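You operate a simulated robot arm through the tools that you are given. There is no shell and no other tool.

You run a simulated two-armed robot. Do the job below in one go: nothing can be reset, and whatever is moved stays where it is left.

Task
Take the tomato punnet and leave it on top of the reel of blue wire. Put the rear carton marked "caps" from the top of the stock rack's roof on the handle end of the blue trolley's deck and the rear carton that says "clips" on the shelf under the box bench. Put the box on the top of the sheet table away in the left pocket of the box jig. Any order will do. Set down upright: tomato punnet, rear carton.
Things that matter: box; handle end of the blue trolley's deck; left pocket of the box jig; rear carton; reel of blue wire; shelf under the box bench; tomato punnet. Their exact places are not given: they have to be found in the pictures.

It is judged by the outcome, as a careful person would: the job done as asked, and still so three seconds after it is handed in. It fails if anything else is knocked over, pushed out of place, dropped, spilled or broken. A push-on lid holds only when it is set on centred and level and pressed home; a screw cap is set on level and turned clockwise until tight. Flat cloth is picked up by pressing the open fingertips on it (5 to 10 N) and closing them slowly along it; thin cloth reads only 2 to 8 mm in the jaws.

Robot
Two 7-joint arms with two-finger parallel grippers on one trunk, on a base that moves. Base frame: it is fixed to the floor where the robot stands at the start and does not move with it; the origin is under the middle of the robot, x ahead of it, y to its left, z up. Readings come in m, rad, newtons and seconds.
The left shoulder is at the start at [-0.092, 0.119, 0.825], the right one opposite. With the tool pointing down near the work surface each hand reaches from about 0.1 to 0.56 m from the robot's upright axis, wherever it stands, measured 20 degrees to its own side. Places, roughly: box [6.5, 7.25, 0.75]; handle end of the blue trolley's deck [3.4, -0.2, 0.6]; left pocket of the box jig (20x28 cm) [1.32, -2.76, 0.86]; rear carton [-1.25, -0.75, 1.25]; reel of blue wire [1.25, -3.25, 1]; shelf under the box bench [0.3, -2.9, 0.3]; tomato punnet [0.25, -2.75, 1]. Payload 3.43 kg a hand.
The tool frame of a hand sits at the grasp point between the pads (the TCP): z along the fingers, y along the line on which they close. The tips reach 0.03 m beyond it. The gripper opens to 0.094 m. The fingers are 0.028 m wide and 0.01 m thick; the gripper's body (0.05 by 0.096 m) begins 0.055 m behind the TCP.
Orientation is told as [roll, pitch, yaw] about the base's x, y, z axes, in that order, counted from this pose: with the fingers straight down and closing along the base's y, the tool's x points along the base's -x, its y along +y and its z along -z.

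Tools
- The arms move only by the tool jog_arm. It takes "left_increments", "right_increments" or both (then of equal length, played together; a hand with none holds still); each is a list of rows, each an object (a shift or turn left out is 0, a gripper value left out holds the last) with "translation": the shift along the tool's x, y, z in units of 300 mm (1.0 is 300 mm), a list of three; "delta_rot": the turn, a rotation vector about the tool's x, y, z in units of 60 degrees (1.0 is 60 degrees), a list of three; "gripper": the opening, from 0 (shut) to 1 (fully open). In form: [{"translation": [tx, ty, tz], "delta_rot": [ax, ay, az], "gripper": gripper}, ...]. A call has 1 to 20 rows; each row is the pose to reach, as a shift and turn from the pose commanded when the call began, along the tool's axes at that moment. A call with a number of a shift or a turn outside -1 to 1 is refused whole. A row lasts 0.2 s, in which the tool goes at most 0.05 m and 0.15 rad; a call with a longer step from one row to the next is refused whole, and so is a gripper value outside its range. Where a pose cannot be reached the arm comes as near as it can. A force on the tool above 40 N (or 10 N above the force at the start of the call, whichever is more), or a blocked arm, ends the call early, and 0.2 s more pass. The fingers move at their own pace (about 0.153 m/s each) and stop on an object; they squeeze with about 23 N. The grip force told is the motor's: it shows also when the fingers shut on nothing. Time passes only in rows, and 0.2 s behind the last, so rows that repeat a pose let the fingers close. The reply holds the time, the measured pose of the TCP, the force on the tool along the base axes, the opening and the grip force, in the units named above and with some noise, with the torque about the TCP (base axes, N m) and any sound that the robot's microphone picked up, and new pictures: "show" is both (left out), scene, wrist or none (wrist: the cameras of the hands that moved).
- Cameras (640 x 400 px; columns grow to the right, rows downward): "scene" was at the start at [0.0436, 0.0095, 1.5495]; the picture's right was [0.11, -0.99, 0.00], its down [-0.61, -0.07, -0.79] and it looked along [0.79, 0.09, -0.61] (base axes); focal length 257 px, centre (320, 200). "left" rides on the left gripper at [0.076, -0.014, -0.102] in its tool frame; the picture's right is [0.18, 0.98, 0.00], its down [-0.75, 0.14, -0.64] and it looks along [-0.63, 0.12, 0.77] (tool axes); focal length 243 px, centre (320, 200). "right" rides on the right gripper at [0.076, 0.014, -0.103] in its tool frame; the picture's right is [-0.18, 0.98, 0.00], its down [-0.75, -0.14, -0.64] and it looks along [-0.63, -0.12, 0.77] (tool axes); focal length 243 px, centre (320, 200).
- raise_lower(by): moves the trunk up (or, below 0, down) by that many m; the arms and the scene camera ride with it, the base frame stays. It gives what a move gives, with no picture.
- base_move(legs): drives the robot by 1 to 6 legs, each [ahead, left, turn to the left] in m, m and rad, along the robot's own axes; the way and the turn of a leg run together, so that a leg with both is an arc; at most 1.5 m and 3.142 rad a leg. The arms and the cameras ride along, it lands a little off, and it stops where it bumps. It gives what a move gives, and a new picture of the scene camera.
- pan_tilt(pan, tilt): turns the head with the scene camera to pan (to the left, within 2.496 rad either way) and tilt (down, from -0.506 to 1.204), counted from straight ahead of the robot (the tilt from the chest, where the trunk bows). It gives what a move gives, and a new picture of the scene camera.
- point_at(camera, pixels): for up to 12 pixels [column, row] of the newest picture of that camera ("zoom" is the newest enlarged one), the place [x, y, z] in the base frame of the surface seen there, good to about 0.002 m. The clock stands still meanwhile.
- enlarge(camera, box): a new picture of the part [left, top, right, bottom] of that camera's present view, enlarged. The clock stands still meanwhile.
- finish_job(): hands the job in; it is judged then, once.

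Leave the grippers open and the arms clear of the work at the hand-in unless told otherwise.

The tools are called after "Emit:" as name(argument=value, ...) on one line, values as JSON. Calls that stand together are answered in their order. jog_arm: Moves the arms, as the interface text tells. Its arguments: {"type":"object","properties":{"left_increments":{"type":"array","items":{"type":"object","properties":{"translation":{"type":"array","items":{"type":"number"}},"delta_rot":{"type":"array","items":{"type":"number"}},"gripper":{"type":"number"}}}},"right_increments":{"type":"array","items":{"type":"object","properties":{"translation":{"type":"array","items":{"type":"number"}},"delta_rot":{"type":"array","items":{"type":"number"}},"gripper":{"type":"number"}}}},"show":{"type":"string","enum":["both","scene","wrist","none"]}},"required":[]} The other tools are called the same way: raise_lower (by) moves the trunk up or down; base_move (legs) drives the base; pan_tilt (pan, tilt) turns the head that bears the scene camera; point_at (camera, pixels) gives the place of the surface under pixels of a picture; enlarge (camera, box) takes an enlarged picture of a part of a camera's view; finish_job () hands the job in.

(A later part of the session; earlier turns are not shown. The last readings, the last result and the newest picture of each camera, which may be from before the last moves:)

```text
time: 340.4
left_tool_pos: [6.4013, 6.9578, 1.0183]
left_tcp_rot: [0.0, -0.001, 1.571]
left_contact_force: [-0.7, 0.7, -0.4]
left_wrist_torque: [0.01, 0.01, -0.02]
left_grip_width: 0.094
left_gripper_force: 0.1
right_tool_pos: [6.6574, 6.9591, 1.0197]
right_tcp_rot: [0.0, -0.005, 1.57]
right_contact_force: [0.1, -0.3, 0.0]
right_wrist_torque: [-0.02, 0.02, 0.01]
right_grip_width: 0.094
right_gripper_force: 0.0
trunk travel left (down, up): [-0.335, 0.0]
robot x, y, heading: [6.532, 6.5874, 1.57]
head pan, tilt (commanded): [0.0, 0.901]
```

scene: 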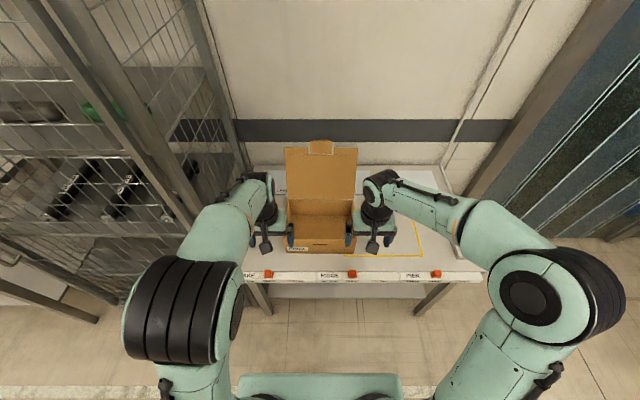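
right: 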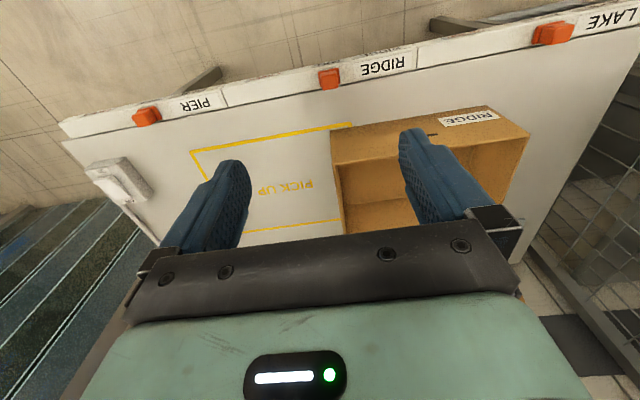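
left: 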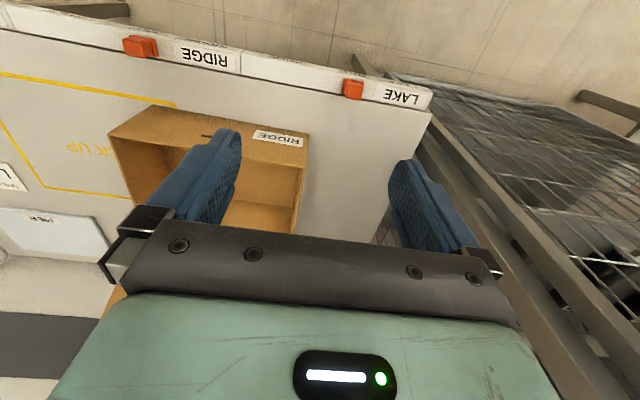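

Each side wall lies between the fingers. I enlarge both wrist views to get the wall thickness and exact position.

Emit:
enlarge(camera="right", box=[300, 120, 428, 200])

Emit:
point_at(camera="zoom", pixels=[[160, 200], [180, 250], [195, 300], [210, 350], [165, 180], [200, 250], [220, 300], [240, 350], [170, 150], [215, 390]])

Emit:
enlarge(camera="left", box=[240, 120, 368, 200])

```text
5.00 times, centred on (364, 160) of right
```

zoom: 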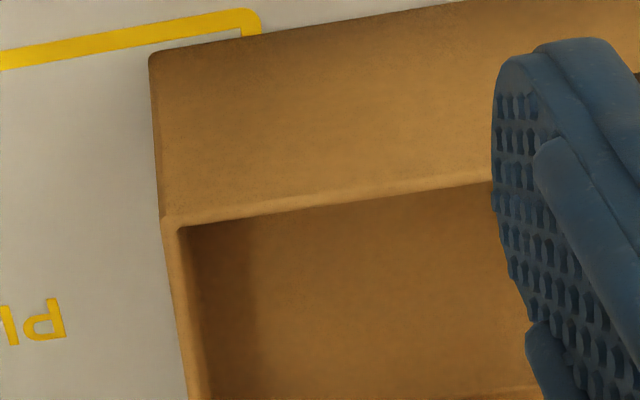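

```text
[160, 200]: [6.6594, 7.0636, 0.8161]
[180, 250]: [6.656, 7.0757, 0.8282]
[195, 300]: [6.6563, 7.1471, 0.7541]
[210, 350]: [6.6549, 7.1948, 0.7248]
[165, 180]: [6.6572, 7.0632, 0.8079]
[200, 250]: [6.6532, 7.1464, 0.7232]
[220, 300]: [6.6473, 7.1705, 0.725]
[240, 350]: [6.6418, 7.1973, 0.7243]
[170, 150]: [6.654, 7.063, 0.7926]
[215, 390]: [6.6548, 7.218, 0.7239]
```

```text
5.00 times, centred on (304, 160) of left
```

zoom: 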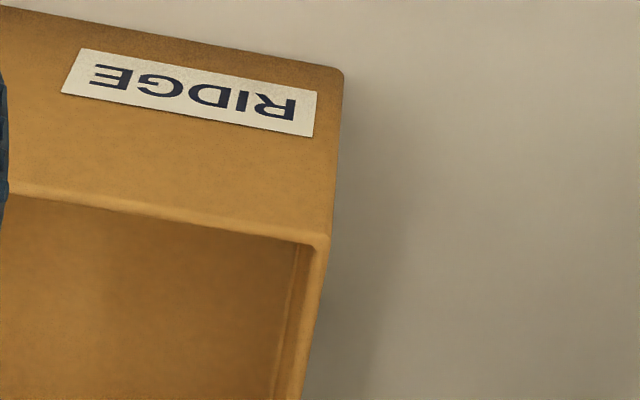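

The walls are about 4 mm thick at x 6.406 and 6.658. I move the base 0.08 m closer, keeping off the table front (y≈6.967).

Emit:
base_move(legs=[[0.075, 0, 0]])

```text
time: 341.4
left_tool_pos: [6.402, 7.0316, 1.0196]
left_tcp_rot: [-0.001, 0.001, 1.569]
left_contact_force: [-0.6, 0.2, -0.2]
left_wrist_torque: [-0.02, 0.01, 0.03]
left_grip_width: 0.094
left_gripper_force: 0.1
right_tool_pos: [6.6573, 7.0325, 1.0193]
right_tcp_rot: [0.0, -0.006, 1.569]
right_contact_force: [0.2, 0.7, 1.5]
right_wrist_torque: [0.01, -0.01, -0.02]
right_grip_width: 0.094
right_gripper_force: 0.0
trunk travel left (down, up): [-0.335, 0.0]
robot x, y, heading: [6.5279, 6.6554, 1.569]
head pan, tilt (commanded): [0.0, 0.901]
```

scene: 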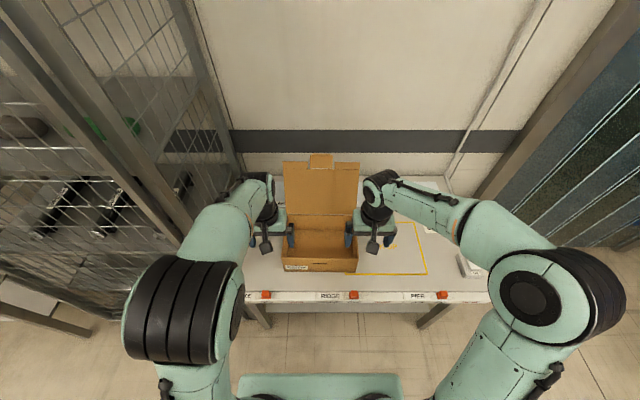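

I move both hands forward over mid-wall and down to z 0.90, tips still above the rim.

Emit:
jog_arm(left_increments=[{"translation": [-0.1, -0.0033, 0.08]}, {"translation": [-0.2, -0.0067, 0.17]}, {"translation": [-0.3, -0.01, 0.28]}, {"translation": [-0.377, -0.0133, 0.4]}, {"translation": [-0.377, -0.0133, 0.4]}], right_increments=[{"translation": [-0.1, 0, 0.08]}, {"translation": [-0.2, 0, 0.17]}, {"translation": [-0.3, -0.002, 0.28]}, {"translation": [-0.377, -0.002, 0.4]}, {"translation": [-0.377, -0.002, 0.4]}], show="both")

```text
time: 342.6
left_tool_pos: [6.4039, 7.1332, 0.918]
left_tcp_rot: [0.0, 0.0, 1.568]
left_contact_force: [0.0, 0.3, 0.1]
left_wrist_torque: [0.02, 0.02, 0.01]
left_grip_width: 0.0939
left_gripper_force: 0.0
left hand out of reach, approached as far as the arm can: row 4, 5
right_tool_pos: [6.6594, 7.146, 0.8984]
right_tcp_rot: [0.001, -0.006, 1.569]
right_contact_force: [-0.4, -0.1, 0.3]
right_wrist_torque: [0.0, 0.04, 0.02]
right_grip_width: 0.0942
right_gripper_force: 0.0
trunk travel left (down, up): [-0.335, 0.0]
robot x, y, heading: [6.5305, 6.6575, 1.575]
head pan, tilt (commanded): [0.0, 0.901]
```

scene: 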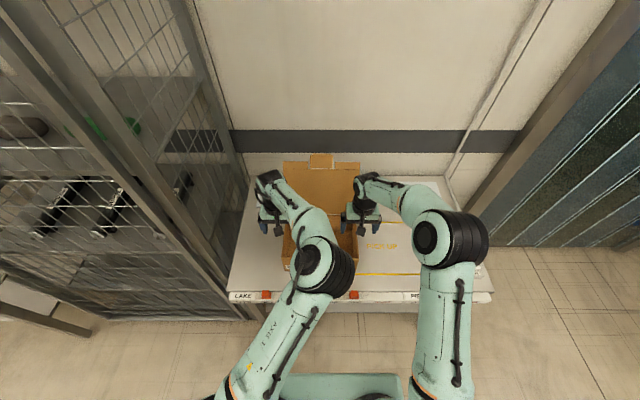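
right: 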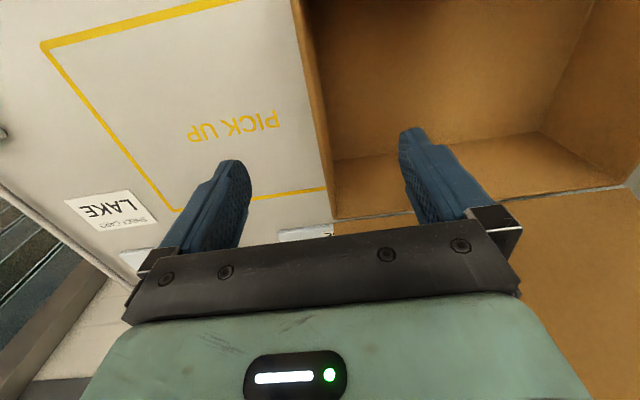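
left: 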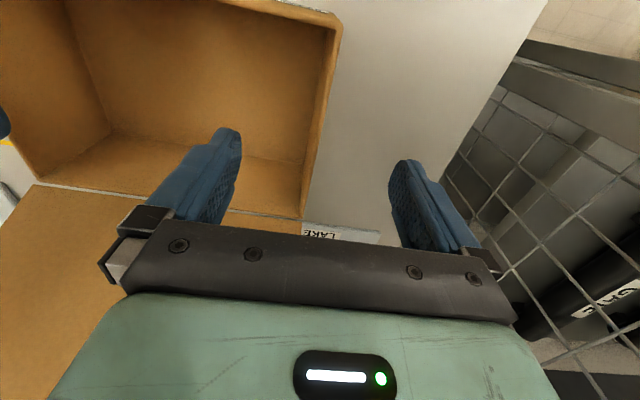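

The left hand stopped slightly short (its elbow swung inward). I try tilting the left hand a little (20°, fingers forward-down) to ease its joints, holding height.

Emit:
jog_arm(left_increments=[{"translation": [0, -0.007, -0.02], "delta_rot": [0, -0.1, 0]}, {"translation": [0, -0.007, -0.02], "delta_rot": [0, -0.2, 0]}, {"translation": [0, -0.007, -0.02], "delta_rot": [0, -0.3, 0]}, {"translation": [0, -0.007, 0], "delta_rot": [0, -0.334, 0]}, {"translation": [0, -0.007, 0.0], "delta_rot": [0, -0.334, 0]}], show="scene")

```text
time: 343.8
left_tool_pos: [6.4066, 7.1331, 0.9177]
left_tcp_rot: [0.0, -0.352, 1.571]
left_contact_force: [-0.6, 0.1, 0.1]
left_wrist_torque: [-0.03, 0.01, 0.0]
left_grip_width: 0.0941
left_gripper_force: 0.0
right_tool_pos: [6.6574, 7.1457, 0.8992]
right_tcp_rot: [0.001, -0.007, 1.571]
right_contact_force: [-0.6, 0.3, 0.1]
right_wrist_torque: [-0.01, -0.02, 0.0]
right_grip_width: 0.0939
right_gripper_force: 0.1
trunk travel left (down, up): [-0.335, 0.0]
robot x, y, heading: [6.5308, 6.6598, 1.572]
head pan, tilt (commanded): [0.0, 0.901]
```

scene: 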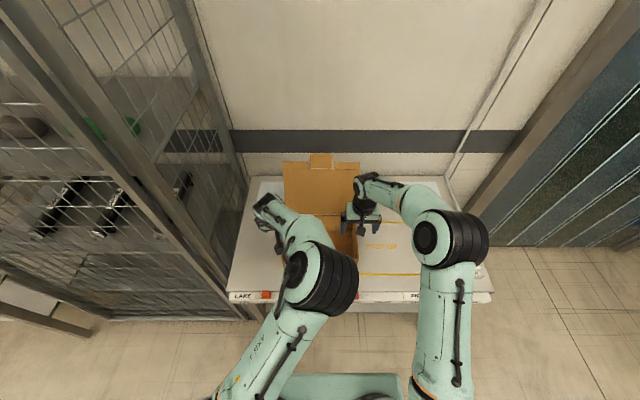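

Emit:
point_at(camera="scene", pixels=[[330, 260], [345, 290], [300, 250], [285, 220], [300, 300], [450, 230], [425, 235], [355, 270]])

Emit:
jog_arm(left_increments=[{"translation": [0, 0, 0]}], show="wrist")

```text
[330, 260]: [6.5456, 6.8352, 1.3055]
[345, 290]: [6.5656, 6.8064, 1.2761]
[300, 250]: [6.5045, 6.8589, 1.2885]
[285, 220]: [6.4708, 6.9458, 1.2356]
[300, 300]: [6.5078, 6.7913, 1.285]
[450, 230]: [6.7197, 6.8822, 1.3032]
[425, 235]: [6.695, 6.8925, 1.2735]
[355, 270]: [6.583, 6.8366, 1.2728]
```

```text
time: 344.2
left_tool_pos: [6.4077, 7.134, 0.9179]
left_tcp_rot: [0.001, -0.351, 1.57]
left_contact_force: [-0.1, 0.1, 0.5]
left_wrist_torque: [-0.01, 0.0, -0.02]
left_grip_width: 0.0941
left_gripper_force: 0.2
right_tool_pos: [6.6582, 7.1464, 0.8991]
right_tcp_rot: [0.002, -0.004, 1.571]
right_contact_force: [-1.0, -0.8, 0.2]
right_wrist_torque: [0.03, -0.03, -0.02]
right_grip_width: 0.094
right_gripper_force: 0.0
trunk travel left (down, up): [-0.335, 0.0]
robot x, y, heading: [6.5339, 6.6563, 1.576]
head pan, tilt (commanded): [0.0, 0.901]
```

left: 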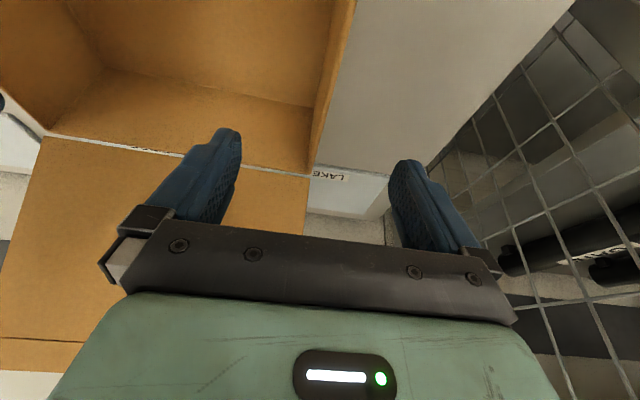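

Elbows clear each other. I tilt the right hand the same 20° so both match.

Emit:
jog_arm(right_increments=[{"translation": [0, 0, 0], "delta_rot": [0, -0.11, 0]}, {"translation": [0, 0, 0], "delta_rot": [0, -0.22, 0]}, {"translation": [0, 0, 0], "delta_rot": [0, -0.334, 0]}, {"translation": [0, 0, 0], "delta_rot": [0, -0.334, 0]}], show="both")

```text
time: 345.2
left_tool_pos: [6.4079, 7.1344, 0.9181]
left_tcp_rot: [0.0, -0.348, 1.569]
left_contact_force: [0.2, -0.2, -0.6]
left_wrist_torque: [0.01, 0.02, 0.03]
left_grip_width: 0.094
left_gripper_force: 0.1
right_tool_pos: [6.6592, 7.1459, 0.899]
right_tcp_rot: [0.001, -0.355, 1.568]
right_contact_force: [-0.6, 0.1, 0.8]
right_wrist_torque: [-0.03, 0.0, -0.02]
right_grip_width: 0.0941
right_gripper_force: 0.2
trunk travel left (down, up): [-0.335, 0.0]
robot x, y, heading: [6.5325, 6.6561, 1.569]
head pan, tilt (commanded): [0.0, 0.901]
```

scene: 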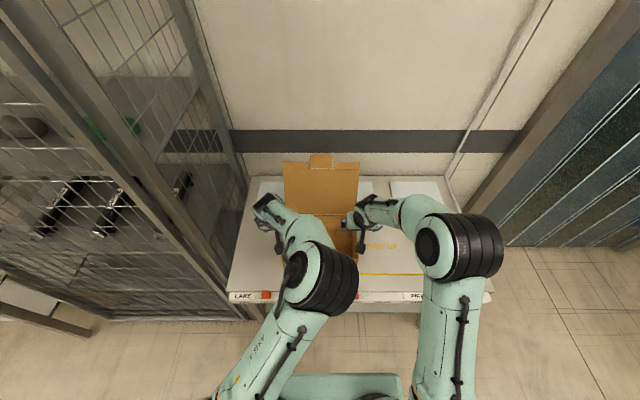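
right: 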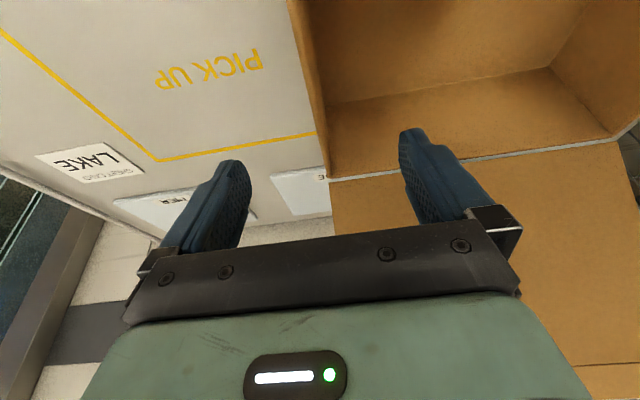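

Both lowered together around the side walls to z≈0.81.

Emit:
jog_arm(left_increments=[{"translation": [0.021, 0.001, 0.069]}, {"translation": [0.042, 0.002, 0.138]}, {"translation": [0.063, 0.003, 0.207]}, {"translation": [0.084, 0.004, 0.276]}, {"translation": [0.105, 0.005, 0.345]}, {"translation": [0.105, 0.005, 0.345]}], right_increments=[{"translation": [0.024, 0.0, 0.054]}, {"translation": [0.048, 0.001, 0.109]}, {"translation": [0.072, 0.002, 0.163]}, {"translation": [0.096, 0.002, 0.218]}, {"translation": [0.12, 0.003, 0.272]}, {"translation": [0.12, 0.003, 0.272]}], show="both")

```text
time: 346.6
left_tool_pos: [6.4046, 7.1396, 0.8095]
left_tcp_rot: [0.0, -0.35, 1.57]
left_contact_force: [0.3, -0.4, 1.1]
left_wrist_torque: [0.0, 0.02, -0.02]
left_grip_width: 0.0938
left_gripper_force: 0.0
right_tool_pos: [6.6574, 7.1406, 0.8114]
right_tcp_rot: [-0.001, -0.358, 1.57]
right_contact_force: [0.0, -0.3, 0.0]
right_wrist_torque: [0.01, 0.0, 0.0]
right_grip_width: 0.0942
right_gripper_force: 0.0
trunk travel left (down, up): [-0.335, 0.0]
robot x, y, heading: [6.5314, 6.6565, 1.575]
head pan, tilt (commanded): [0.0, 0.901]
```

scene: 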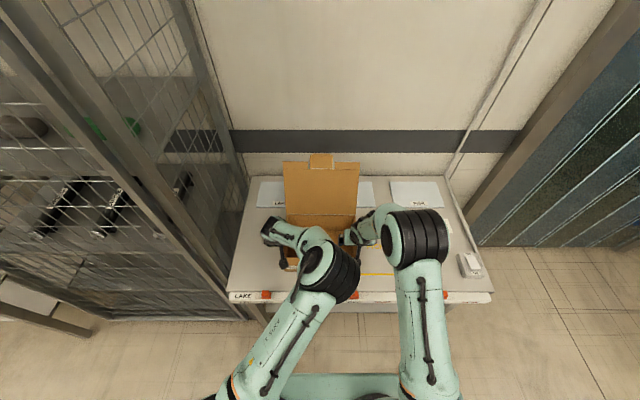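
right: 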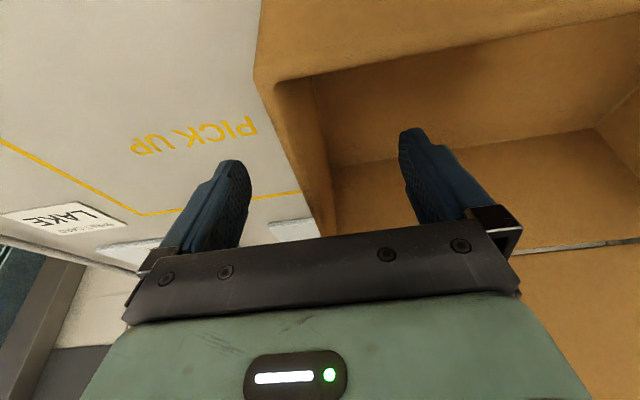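
left: 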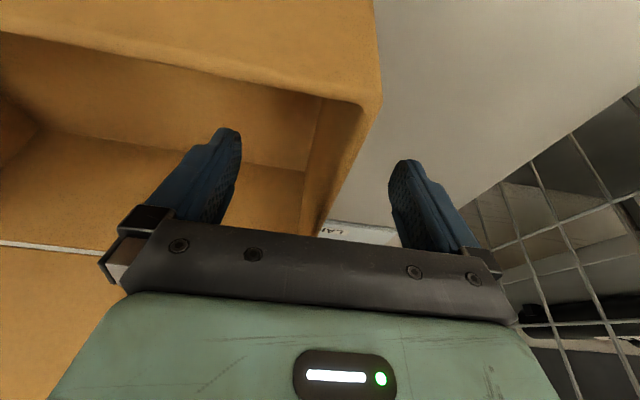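

Both walls sit between the fingers. I close both grippers together.

Emit:
jog_arm(left_increments=[{"gripper": 0.6}, {"gripper": 0.3}, {"gripper": 0.1}, {"gripper": 0.0}, {"gripper": 0.0}, {"gripper": 0.0}], right_increments=[{"gripper": 0.6}, {"gripper": 0.3}, {"gripper": 0.1}, {"gripper": 0.0}, {"gripper": 0.0}, {"gripper": 0.0}], show="wrist")

```text
time: 348.0
left_tool_pos: [6.4034, 7.1391, 0.8097]
left_tcp_rot: [0.002, -0.351, 1.572]
left_contact_force: [-12.2, -4.1, 2.3]
left_wrist_torque: [-0.08, -0.26, -0.5]
left_grip_width: 0.0092
left_gripper_force: 22.6
right_tool_pos: [6.6587, 7.1421, 0.8113]
right_tcp_rot: [-0.001, -0.355, 1.567]
right_contact_force: [13.1, 4.1, -0.3]
right_wrist_torque: [0.0, 0.05, -0.36]
right_grip_width: 0.0092
right_gripper_force: 23.2
trunk travel left (down, up): [-0.335, 0.0]
robot x, y, heading: [6.536, 6.6593, 1.577]
head pan, tilt (commanded): [0.0, 0.901]
```

right: 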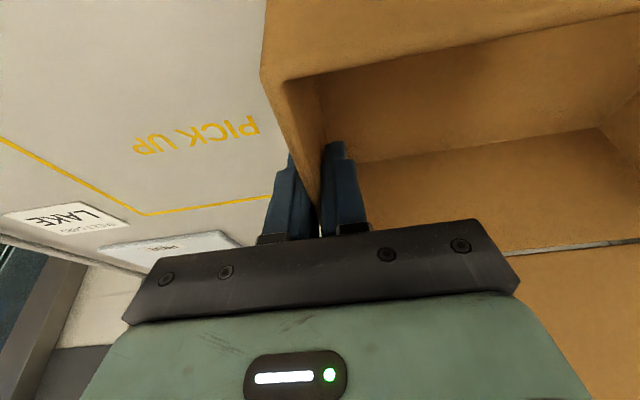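
left: 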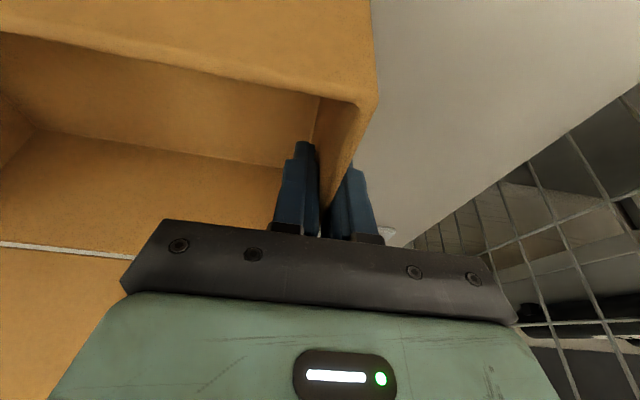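

Both hold a wall (9 mm). There is about 12 N of mutual squeeze, so I ease each hand outward by 1.5 mm.

Emit:
jog_arm(left_increments=[{"translation": [0, 0.005, 0]}, {"translation": [0, 0.005, 0]}], right_increments=[{"translation": [0, -0.005, 0]}, {"translation": [0, -0.005, 0]}], show="none")

```text
time: 348.6
left_tool_pos: [6.403, 7.1401, 0.8089]
left_tcp_rot: [0.001, -0.35, 1.569]
left_contact_force: [-9.6, -4.9, 4.0]
left_wrist_torque: [-0.27, -0.2, -0.54]
left_grip_width: 0.0093
left_gripper_force: 23.1
right_tool_pos: [6.6595, 7.141, 0.8112]
right_tcp_rot: [0.003, -0.356, 1.568]
right_contact_force: [9.2, 4.6, 0.5]
right_wrist_torque: [-0.04, -0.07, -0.47]
right_grip_width: 0.0094
right_gripper_force: 22.8
trunk travel left (down, up): [-0.335, 0.0]
robot x, y, heading: [6.5338, 6.6591, 1.573]
head pan, tilt (commanded): [0.0, 0.901]
```

Emit:
jog_arm(left_increments=[{"translation": [0.003, 0.0067, -0.001]}, {"translation": [0.0063, 0.0133, -0.0023]}, {"translation": [0.0063, 0.0133, -0.0023]}], right_increments=[{"translation": [-0.003, -0.0067, 0.001]}, {"translation": [-0.0063, -0.0133, 0.0023]}, {"translation": [-0.0063, -0.0133, 0.0023]}], show="none")

```text
time: 349.4
left_tool_pos: [6.4039, 7.1381, 0.8098]
left_tcp_rot: [-0.007, -0.351, 1.568]
left_contact_force: [16.7, 0.7, 0.4]
left_wrist_torque: [0.4, 0.41, 0.32]
left_grip_width: 0.0092
left_gripper_force: 22.6
right_tool_pos: [6.6585, 7.1428, 0.8104]
right_tcp_rot: [0.007, -0.356, 1.573]
right_contact_force: [-18.4, -1.2, -0.2]
right_wrist_torque: [-0.68, -0.36, -0.31]
right_grip_width: 0.0093
right_gripper_force: 22.8
trunk travel left (down, up): [-0.335, 0.0]
robot x, y, heading: [6.5319, 6.6586, 1.571]
head pan, tilt (commanded): [0.0, 0.901]
```

Slight overshoot; I bring each hand back in by 2.6 mm.

Emit:
jog_arm(left_increments=[{"translation": [0, -0.0085, 0]}, {"translation": [0, -0.0085, 0]}], right_increments=[{"translation": [0, 0.0085, 0]}, {"translation": [0, 0.0085, 0]}], show="none")

```text
time: 350.0
left_tool_pos: [6.4025, 7.1383, 0.8086]
left_tcp_rot: [-0.001, -0.348, 1.569]
left_contact_force: [19.3, 2.2, 0.3]
left_wrist_torque: [0.32, 0.25, 0.29]
left_grip_width: 0.0093
left_gripper_force: 22.9
right_tool_pos: [6.6588, 7.1438, 0.8108]
right_tcp_rot: [0.005, -0.356, 1.569]
right_contact_force: [-17.9, -1.9, -0.1]
right_wrist_torque: [-0.14, -0.26, -0.01]
right_grip_width: 0.0093
right_gripper_force: 22.9
trunk travel left (down, up): [-0.335, 0.0]
robot x, y, heading: [6.5301, 6.656, 1.57]
head pan, tilt (commanded): [0.0, 0.901]
```

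Emit:
jog_arm(left_increments=[{"translation": [0, -0.01, 0]}, {"translation": [0, -0.01, 0]}, {"translation": [0, -0.01, 0]}], right_increments=[{"translation": [0, 0.01, 0]}, {"translation": [0, 0.01, 0]}, {"translation": [0, 0.01, 0]}], show="none")

```text
time: 350.8
left_tool_pos: [6.403, 7.1376, 0.8095]
left_tcp_rot: [0.003, -0.35, 1.571]
left_contact_force: [0.0, 1.3, 1.8]
left_wrist_torque: [-0.33, -0.12, 0.06]
left_grip_width: 0.0094
left_gripper_force: 22.7
right_tool_pos: [6.6586, 7.1431, 0.811]
right_tcp_rot: [0.0, -0.354, 1.567]
right_contact_force: [-1.8, -0.9, 0.6]
right_wrist_torque: [0.46, 0.02, 0.25]
right_grip_width: 0.0093
right_gripper_force: 23.3
trunk travel left (down, up): [-0.335, 0.0]
robot x, y, heading: [6.5315, 6.66, 1.573]
head pan, tilt (commanded): [0.0, 0.901]
```

Forces are now near zero. I lift both hands together 3 cm.

Emit:
jog_arm(left_increments=[{"translation": [-0.0114, 0, -0.0313]}, {"translation": [-0.0229, 0, -0.0626]}, {"translation": [-0.0343, 0, -0.0939]}, {"translation": [-0.0343, 0, -0.0939]}], right_increments=[{"translation": [-0.0114, 0, -0.0313]}, {"translation": [-0.0229, 0, -0.0626]}, {"translation": [-0.0343, 0, -0.0939]}, {"translation": [-0.0343, 0, -0.0939]}], show="both")

```text
time: 351.8
left_tool_pos: [6.4038, 7.1368, 0.8383]
left_tcp_rot: [0.003, -0.35, 1.572]
left_contact_force: [-13.5, 1.0, -1.5]
left_wrist_torque: [-0.29, -0.29, -0.14]
left_grip_width: 0.0091
left_gripper_force: 23.7
right_tool_pos: [6.6579, 7.1428, 0.8404]
right_tcp_rot: [-0.003, -0.353, 1.569]
right_contact_force: [13.7, 0.3, -1.4]
right_wrist_torque: [0.19, 0.15, 0.21]
right_grip_width: 0.0095
right_gripper_force: 23.2
trunk travel left (down, up): [-0.335, 0.0]
robot x, y, heading: [6.5318, 6.6579, 1.574]
head pan, tilt (commanded): [0.0, 0.901]
```

scene: 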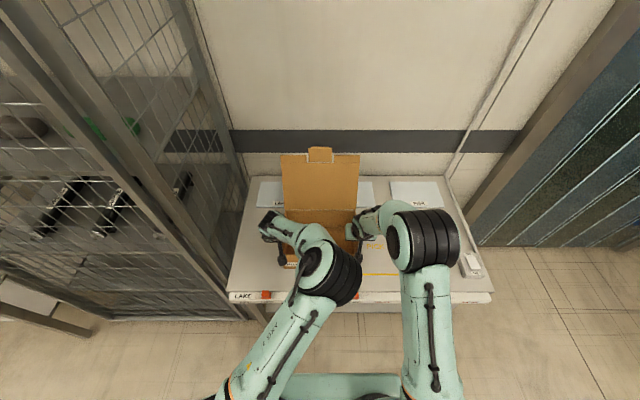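
right: 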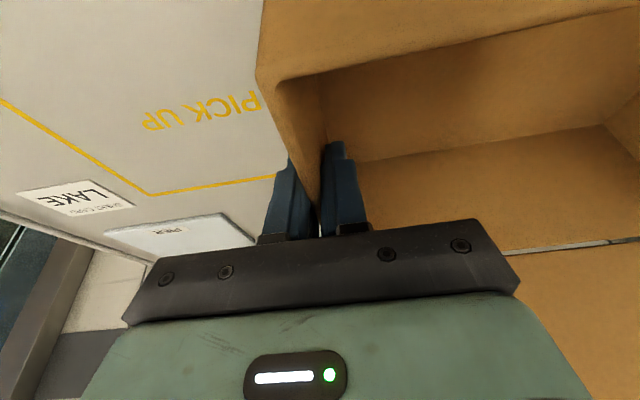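
left: 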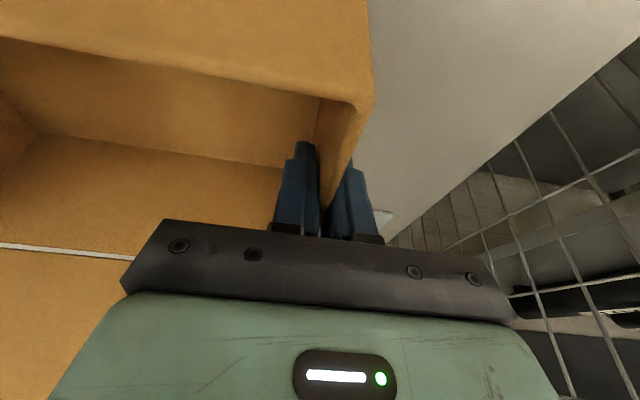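

The box is lifted level, about 0.3 kg. I raise it another 8 cm, easing each hand 1 mm outward.

Emit:
jog_arm(left_increments=[{"translation": [-0.0229, 0.003, -0.0626]}, {"translation": [-0.0457, 0.004, -0.1253]}, {"translation": [-0.0686, 0.004, -0.188]}, {"translation": [-0.0914, 0.004, -0.2505]}, {"translation": [-0.0914, 0.004, -0.2505]}], right_increments=[{"translation": [-0.0229, -0.003, -0.0626]}, {"translation": [-0.0457, -0.004, -0.1253]}, {"translation": [-0.0686, -0.004, -0.188]}, {"translation": [-0.0914, -0.004, -0.2505]}, {"translation": [-0.0914, -0.004, -0.2505]}], show="scene")

```text
time: 353.0
left_tool_pos: [6.4043, 7.1379, 0.9199]
left_tcp_rot: [0.0, -0.35, 1.568]
left_contact_force: [-10.7, -0.3, -1.5]
left_wrist_torque: [0.19, -0.12, -0.06]
left_grip_width: 0.0096
left_gripper_force: 22.9
right_tool_pos: [6.66, 7.142, 0.9223]
right_tcp_rot: [0.002, -0.355, 1.569]
right_contact_force: [11.0, 0.1, -2.2]
right_wrist_torque: [-0.34, 0.03, 0.04]
right_grip_width: 0.0094
right_gripper_force: 22.9
trunk travel left (down, up): [-0.335, 0.0]
robot x, y, heading: [6.5312, 6.6616, 1.571]
head pan, tilt (commanded): [0.0, 0.901]
```

scene: 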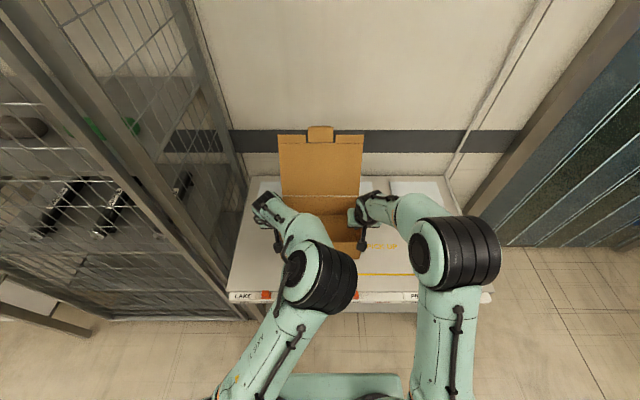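

The box is up, bottom about z 0.83. I back away from the table 0.5 m and check the hold.

Emit:
base_move(legs=[[-0.3, 0, 0], [-0.25, 0, 0]])

Emit:
pan_tilt(pan=0.0, tilt=0.75)

```text
time: 356.4
left_tool_pos: [6.4046, 6.5901, 0.9205]
left_tcp_rot: [-0.001, -0.35, 1.572]
left_contact_force: [-8.6, -0.8, -1.3]
left_wrist_torque: [-0.07, -0.09, -0.1]
left_grip_width: 0.0092
left_gripper_force: 22.9
right_tool_pos: [6.6612, 6.5961, 0.9221]
right_tcp_rot: [0.0, -0.356, 1.572]
right_contact_force: [8.2, 1.0, -0.8]
right_wrist_torque: [-0.02, 0.06, 0.01]
right_grip_width: 0.0091
right_gripper_force: 22.9
trunk travel left (down, up): [-0.335, 0.0]
robot x, y, heading: [6.5346, 6.1123, 1.576]
head pan, tilt (commanded): [0.0, 0.901]
```

scene: 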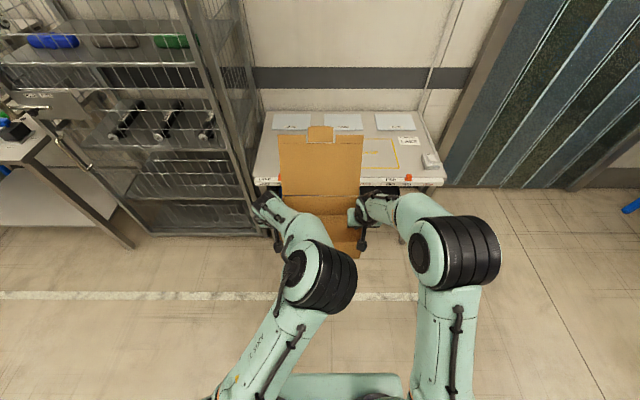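

```text
time: 357.1
left_tool_pos: [6.4045, 6.5899, 0.9187]
left_tcp_rot: [0.0, -0.349, 1.574]
left_contact_force: [-0.2, -1.2, 0.0]
left_wrist_torque: [-0.03, -0.02, -0.06]
left_grip_width: 0.0094
left_gripper_force: 23.5
right_tool_pos: [6.6608, 6.5962, 0.9214]
right_tcp_rot: [0.001, -0.356, 1.571]
right_contact_force: [-0.3, -0.2, -1.0]
right_wrist_torque: [-0.1, -0.02, 0.0]
right_grip_width: 0.0094
right_gripper_force: 23.0
trunk travel left (down, up): [-0.335, 0.0]
robot x, y, heading: [6.5314, 6.1107, 1.575]
head pan, tilt (commanded): [0.0, 0.75]
```

scene: 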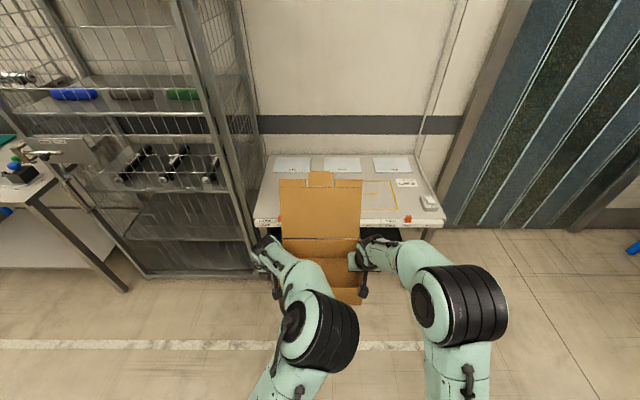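

Hold is stable. I turn left to face -x, drive 1.88 m along the far aisle, and turn left again to face down the lane.

Emit:
base_move(legs=[[0, 0, 1.567]])

Emit:
base_move(legs=[[0.95, 0, 0], [0.9, 0, 0]])

```text
time: 361.4
left_tool_pos: [6.0591, 5.9695, 0.9196]
left_tcp_rot: [0.0, -0.349, -3.114]
left_contact_force: [-0.5, -1.2, -1.3]
left_wrist_torque: [0.03, 0.02, -0.06]
left_grip_width: 0.0092
left_gripper_force: 23.4
right_tool_pos: [6.0455, 6.2232, 0.9204]
right_tcp_rot: [0.0, -0.356, -3.113]
right_contact_force: [-0.8, 0.9, -2.3]
right_wrist_torque: [0.05, -0.13, -0.03]
right_grip_width: 0.0093
right_gripper_force: 22.5
trunk travel left (down, up): [-0.335, 0.0]
robot x, y, heading: [6.5362, 6.1103, -3.112]
head pan, tilt (commanded): [0.0, 0.75]
```

scene: 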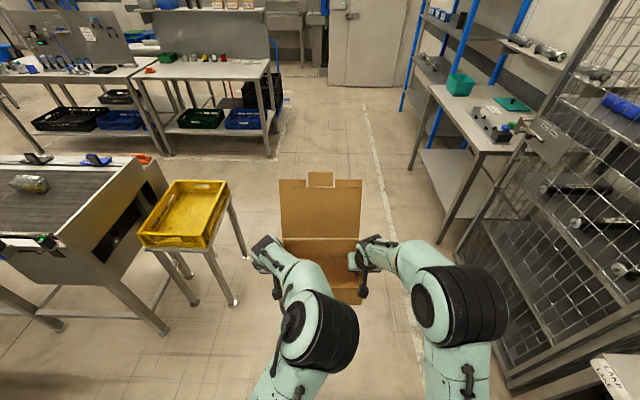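

```text
time: 370.7
left_tool_pos: [4.2141, 5.9077, 0.9193]
left_tcp_rot: [0.0, -0.349, -3.109]
left_contact_force: [0.2, 0.4, -1.0]
left_wrist_torque: [0.0, -0.06, -0.12]
left_grip_width: 0.0096
left_gripper_force: 23.1
right_tool_pos: [4.2001, 6.1628, 0.9203]
right_tcp_rot: [-0.001, -0.354, -3.109]
right_contact_force: [-0.3, 1.2, -2.1]
right_wrist_torque: [0.07, -0.08, -0.02]
right_grip_width: 0.0091
right_gripper_force: 23.0
trunk travel left (down, up): [-0.335, 0.0]
robot x, y, heading: [4.6869, 6.0514, -3.106]
head pan, tilt (commanded): [0.0, 0.75]
```

scene: 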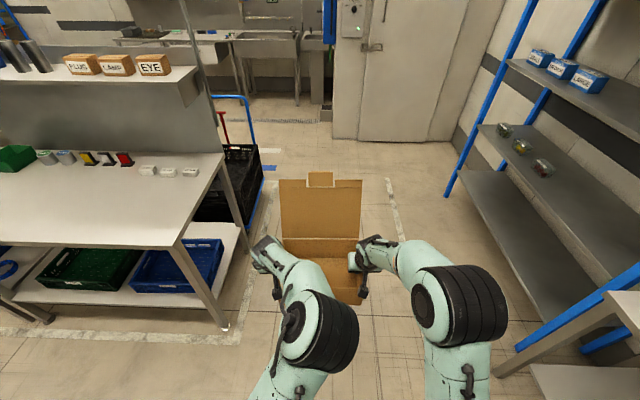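

At (4.69, 6.05). The table corner is about 0.89 m away, outside my swing. I turn left to face -y.

Emit:
base_move(legs=[[0, 0, 1.535]])

Emit:
point_at(camera="scene", pixels=[[480, 330], [150, 300], [200, 200], [440, 200], [320, 150], [460, 150]])

```text
time: 374.8
left_tool_pos: [4.8062, 5.5705, 0.9196]
left_tcp_rot: [0.0, -0.349, -1.589]
left_contact_force: [-0.6, 0.0, 0.4]
left_wrist_torque: [-0.02, 0.0, -0.03]
left_grip_width: 0.0095
left_gripper_force: 23.2
right_tool_pos: [4.5512, 5.5702, 0.9217]
right_tcp_rot: [0.001, -0.355, -1.592]
right_contact_force: [-0.6, -0.2, -1.4]
right_wrist_torque: [0.16, 0.04, -0.02]
right_grip_width: 0.0091
right_gripper_force: 23.1
trunk travel left (down, up): [-0.335, 0.0]
robot x, y, heading: [4.6886, 6.054, -1.589]
head pan, tilt (commanded): [0.0, 0.75]
```

scene: 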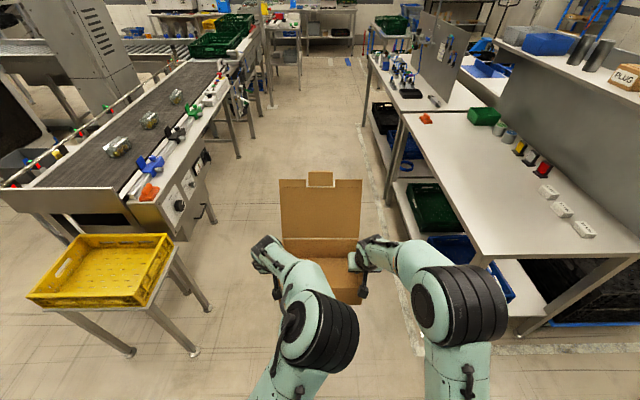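

```text
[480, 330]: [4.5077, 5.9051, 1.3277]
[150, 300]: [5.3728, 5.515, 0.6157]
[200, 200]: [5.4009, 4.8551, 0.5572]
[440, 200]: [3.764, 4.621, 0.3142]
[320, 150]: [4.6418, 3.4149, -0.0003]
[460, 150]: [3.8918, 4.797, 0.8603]
```

The lane is clear. I drive forward 3.9 m, drifting slightly right at the end to x≈4.5.

Emit:
base_move(legs=[[1.4, 0, 0], [1.4, 0, 0], [1.1, -0.08, 0]])

```text
time: 393.6
left_tool_pos: [4.6406, 1.6658, 0.9202]
left_tcp_rot: [0.0, -0.349, -1.601]
left_contact_force: [0.0, 0.0, -1.2]
left_wrist_torque: [0.05, 0.01, -0.06]
left_grip_width: 0.0096
left_gripper_force: 23.1
right_tool_pos: [4.3841, 1.6693, 0.9214]
right_tcp_rot: [0.0, -0.353, -1.602]
right_contact_force: [-0.4, 0.0, -1.4]
right_wrist_torque: [0.09, 0.03, 0.0]
right_grip_width: 0.0093
right_gripper_force: 23.1
trunk travel left (down, up): [-0.335, 0.0]
robot x, y, heading: [4.5232, 2.1484, -1.597]
head pan, tilt (commanded): [0.0, 0.75]
```

scene: 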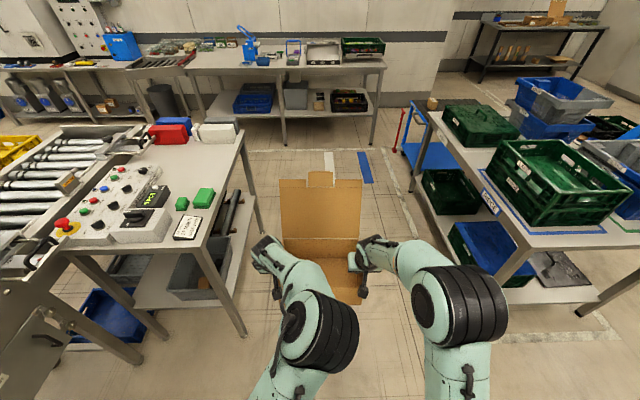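

Now I turn right to face -x and drive through the gap to x≈2.25.

Emit:
base_move(legs=[[0, 0, -1.54]])

Emit:
point_at(camera="scene", pixels=[[150, 200], [230, 150], [480, 200], [430, 150], [500, 300], [100, 250]])

```text
time: 397.8
left_tool_pos: [4.0476, 2.0186, 0.9193]
left_tcp_rot: [0.0, -0.35, -3.139]
left_contact_force: [0.5, -0.9, -0.5]
left_wrist_torque: [0.05, -0.16, -0.03]
left_grip_width: 0.0091
left_gripper_force: 23.0
right_tool_pos: [4.0425, 2.2742, 0.9213]
right_tcp_rot: [0.001, -0.354, -3.138]
right_contact_force: [-0.9, 1.2, -1.0]
right_wrist_torque: [0.01, 0.01, -0.02]
right_grip_width: 0.0093
right_gripper_force: 23.3
trunk travel left (down, up): [-0.335, 0.0]
robot x, y, heading: [4.5283, 2.1491, -3.133]
head pan, tilt (commanded): [0.0, 0.75]
```

scene: 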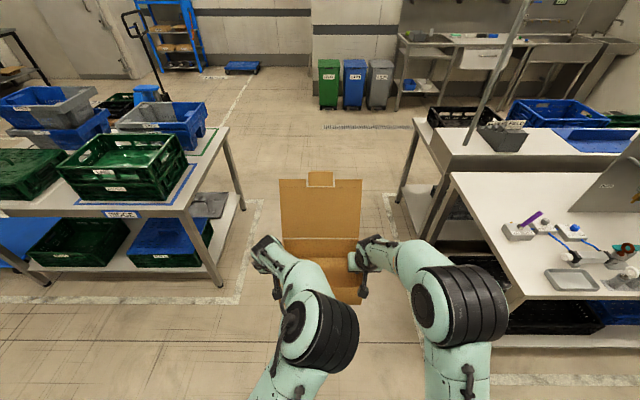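

```text
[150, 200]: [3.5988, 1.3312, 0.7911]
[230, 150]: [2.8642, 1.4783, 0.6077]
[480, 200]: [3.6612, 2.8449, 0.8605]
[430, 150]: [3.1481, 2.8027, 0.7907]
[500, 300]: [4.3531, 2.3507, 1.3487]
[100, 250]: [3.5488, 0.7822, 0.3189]
```

Emit:
base_move(legs=[[1.2, 0, 0], [1.1, 0, 0]])

Emit:
base_move(legs=[[0, 0, 1.56]])

```text
time: 409.1
left_tool_pos: [1.7493, 1.9989, 0.9204]
left_tcp_rot: [0.0, -0.347, -3.136]
left_contact_force: [0.2, -0.3, -1.3]
left_wrist_torque: [0.02, -0.04, -0.04]
left_grip_width: 0.0093
left_gripper_force: 23.3
right_tool_pos: [1.7439, 2.2552, 0.9213]
right_tcp_rot: [0.001, -0.355, -3.135]
right_contact_force: [-0.3, 0.4, -1.9]
right_wrist_torque: [0.03, -0.07, 0.0]
right_grip_width: 0.0095
right_gripper_force: 22.5
trunk travel left (down, up): [-0.335, 0.0]
robot x, y, heading: [2.2278, 2.1324, -3.133]
head pan, tilt (commanded): [0.0, 0.75]
```

scene: 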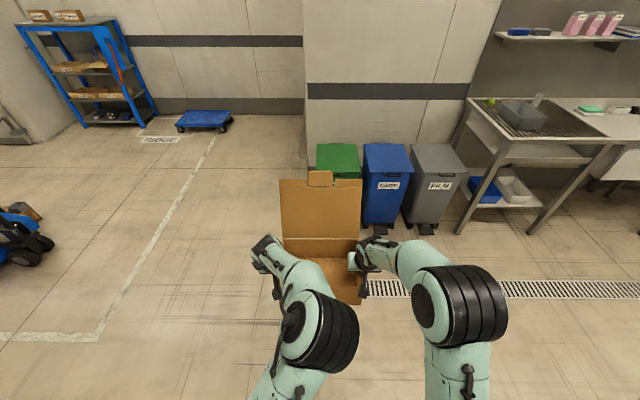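

```text
time: 413.3
left_tool_pos: [2.3456, 1.6479, 0.9191]
left_tcp_rot: [0.001, -0.349, -1.593]
left_contact_force: [0.3, -0.2, -0.9]
left_wrist_torque: [0.01, -0.01, -0.06]
left_grip_width: 0.0094
left_gripper_force: 22.8
right_tool_pos: [2.0907, 1.6475, 0.9218]
right_tcp_rot: [-0.001, -0.353, -1.593]
right_contact_force: [-0.4, -0.6, -2.3]
right_wrist_torque: [0.11, 0.01, -0.02]
right_grip_width: 0.0091
right_gripper_force: 23.0
trunk travel left (down, up): [-0.335, 0.0]
robot x, y, heading: [2.2319, 2.1313, -1.589]
head pan, tilt (commanded): [0.0, 0.75]
```

scene: 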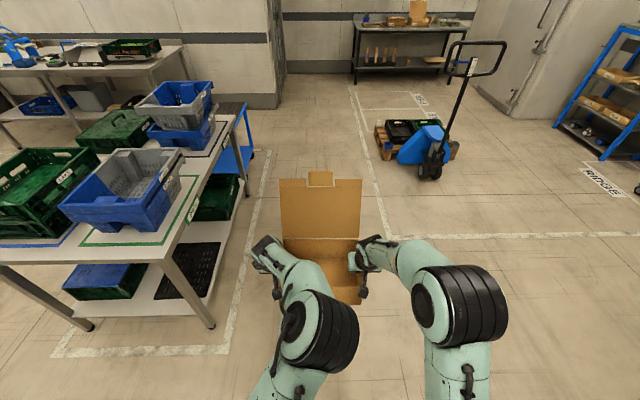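

Emit:
point_at(camera="scene", pixels=[[377, 145], [380, 158], [425, 178], [250, 170], [246, 120], [320, 90], [355, 80], [275, 105]])

```text
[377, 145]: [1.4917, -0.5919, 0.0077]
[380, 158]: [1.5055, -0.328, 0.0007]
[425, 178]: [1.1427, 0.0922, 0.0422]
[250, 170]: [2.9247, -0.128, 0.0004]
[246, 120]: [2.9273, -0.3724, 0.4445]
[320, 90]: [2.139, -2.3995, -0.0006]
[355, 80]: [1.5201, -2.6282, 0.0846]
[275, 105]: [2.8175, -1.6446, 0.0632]
```

The lane between pallet (x≤1.5) and trolley (x≥2.92) is clear. I drive forward 3.6 m to y≈-1.5.

Emit:
base_move(legs=[[1.3, 0, 0], [1.3, 0, 0], [1.03, 0, 0]])

Emit:
base_move(legs=[[0, -0.82, 0]])

```text
time: 430.8
left_tool_pos: [2.259, -1.9759, 0.9193]
left_tcp_rot: [0.0, -0.35, -1.6]
left_contact_force: [-0.6, 0.1, -0.9]
left_wrist_torque: [0.06, 0.02, 0.0]
left_grip_width: 0.0096
left_gripper_force: 23.0
right_tool_pos: [2.0051, -1.9749, 0.9208]
right_tcp_rot: [0.0, -0.353, -1.603]
right_contact_force: [0.4, -1.1, -1.4]
right_wrist_torque: [0.08, 0.03, 0.01]
right_grip_width: 0.0091
right_gripper_force: 22.5
trunk travel left (down, up): [-0.335, 0.0]
robot x, y, heading: [2.1437, -1.4972, -1.597]
head pan, tilt (commanded): [0.0, 0.75]
```

scene: 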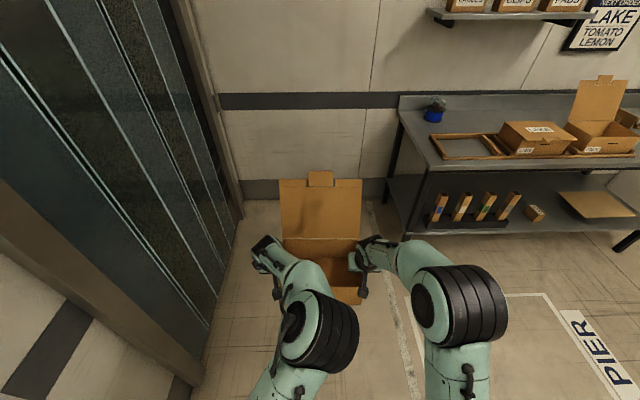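

```text
time: 438.4
left_tool_pos: [1.4445, -1.9551, 0.9205]
left_tcp_rot: [0.0, -0.349, -1.6]
left_contact_force: [0.7, 0.0, -0.4]
left_wrist_torque: [0.09, 0.02, -0.05]
left_grip_width: 0.0095
left_gripper_force: 23.3
right_tool_pos: [1.1909, -1.9527, 0.9221]
right_tcp_rot: [0.0, -0.355, -1.603]
right_contact_force: [-0.5, -0.3, -1.0]
right_wrist_torque: [0.05, 0.02, -0.01]
right_grip_width: 0.0093
right_gripper_force: 22.6
trunk travel left (down, up): [-0.335, 0.0]
robot x, y, heading: [1.3311, -1.4711, -1.603]
head pan, tilt (commanded): [0.0, 0.75]
```

scene: 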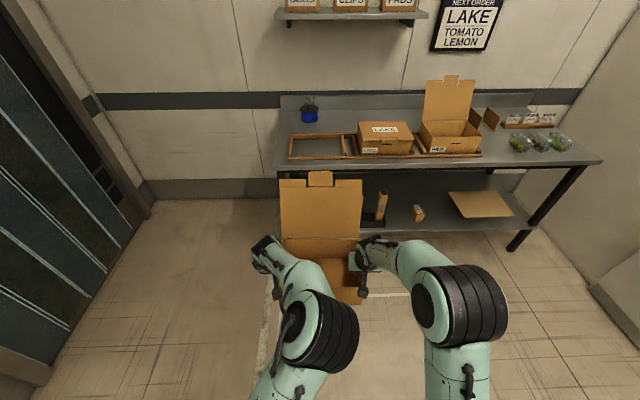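

I correct the heading slightly and raise the box 0.11 m so its bottom (z≈0.94) clears the jig's rails.

Emit:
base_move(legs=[[0, 0, 0.03]])

Emit:
jog_arm(left_increments=[{"translation": [-0.025, 0, -0.0689]}, {"translation": [-0.05, 0, -0.1378]}, {"translation": [-0.0754, 0, -0.2067]}, {"translation": [-0.1006, 0, -0.2756]}, {"translation": [-0.1257, 0, -0.3445]}, {"translation": [-0.1257, 0, -0.3445]}], right_increments=[{"translation": [-0.025, 0, -0.0689]}, {"translation": [-0.05, 0, -0.1378]}, {"translation": [-0.0754, 0, -0.2067]}, {"translation": [-0.1006, 0, -0.2756]}, {"translation": [-0.1257, 0, -0.3445]}, {"translation": [-0.1257, 0, -0.3445]}], show="scene")

```text
time: 439.1
left_tool_pos: [1.4589, -1.9516, 0.9193]
left_tcp_rot: [-0.001, -0.348, -1.573]
left_contact_force: [0.3, 0.3, -1.0]
left_wrist_torque: [0.04, 0.02, -0.02]
left_grip_width: 0.0092
left_gripper_force: 22.8
right_tool_pos: [1.2033, -1.955, 0.9217]
right_tcp_rot: [0.0, -0.356, -1.575]
right_contact_force: [-0.8, -0.5, -2.2]
right_wrist_torque: [0.12, 0.05, 0.02]
right_grip_width: 0.0094
right_gripper_force: 23.0
trunk travel left (down, up): [-0.335, 0.0]
robot x, y, heading: [1.3317, -1.4721, -1.573]
head pan, tilt (commanded): [0.0, 0.75]
```

scene: 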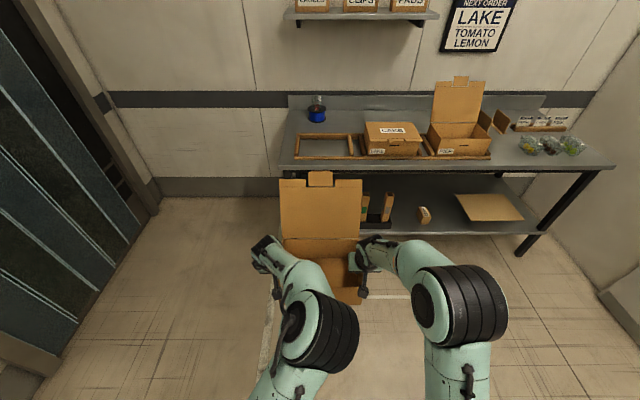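

```text
time: 440.5
left_tool_pos: [1.4594, -1.9518, 1.0297]
left_tcp_rot: [0.0, -0.349, -1.577]
left_contact_force: [-2.4, -0.3, -0.9]
left_wrist_torque: [0.0, 0.02, -0.04]
left_grip_width: 0.009
left_gripper_force: 22.7
right_tool_pos: [1.2046, -1.9569, 1.0317]
right_tcp_rot: [0.001, -0.354, -1.573]
right_contact_force: [2.4, -1.2, -1.7]
right_wrist_torque: [0.09, 0.13, -0.09]
right_grip_width: 0.0095
right_gripper_force: 23.1
trunk travel left (down, up): [-0.335, 0.0]
robot x, y, heading: [1.3354, -1.4736, -1.572]
head pan, tilt (commanded): [0.0, 0.75]
```

scene: 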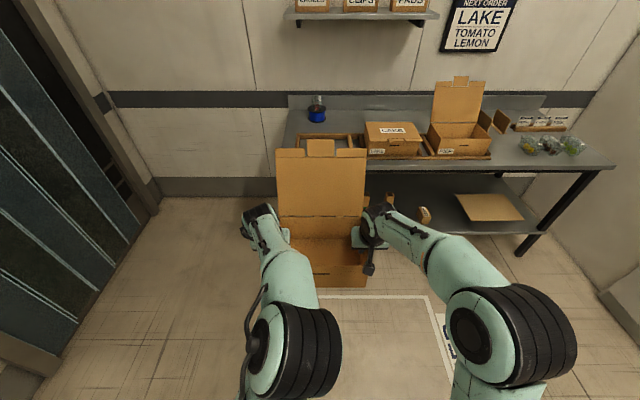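

Box bottom is now about z 0.94. I measure the left pocket precisely in an enlarged view before moving in.

Emit:
enlarge(camera="scene", box=[285, 110, 381, 170])

```text
6.67 times, centred on (333, 140) of scene
```

zoom: 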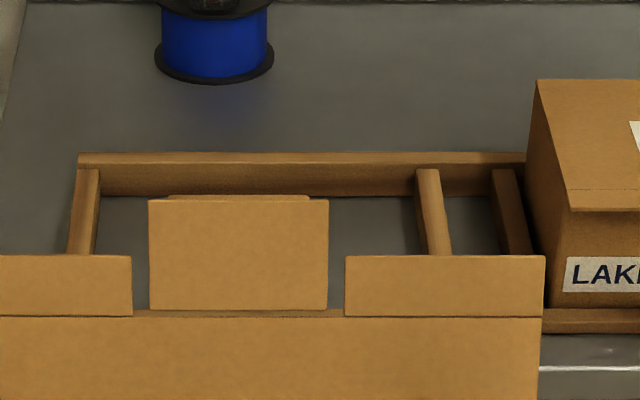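

Emit:
point_at(camera="zoom", pixels=[[98, 200], [96, 240], [418, 180], [424, 220], [430, 250], [130, 180], [380, 180], [250, 180], [415, 215], [100, 215], [88, 200], [432, 200]])

```text
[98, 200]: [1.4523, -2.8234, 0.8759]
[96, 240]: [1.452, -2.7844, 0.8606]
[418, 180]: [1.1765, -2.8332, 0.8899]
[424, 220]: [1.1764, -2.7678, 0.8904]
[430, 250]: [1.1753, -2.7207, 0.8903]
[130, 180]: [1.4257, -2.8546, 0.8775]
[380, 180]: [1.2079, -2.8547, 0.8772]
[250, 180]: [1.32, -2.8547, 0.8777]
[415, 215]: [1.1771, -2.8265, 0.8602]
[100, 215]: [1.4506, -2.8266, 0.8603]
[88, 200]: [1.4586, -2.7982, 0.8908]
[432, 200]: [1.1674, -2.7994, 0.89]
```

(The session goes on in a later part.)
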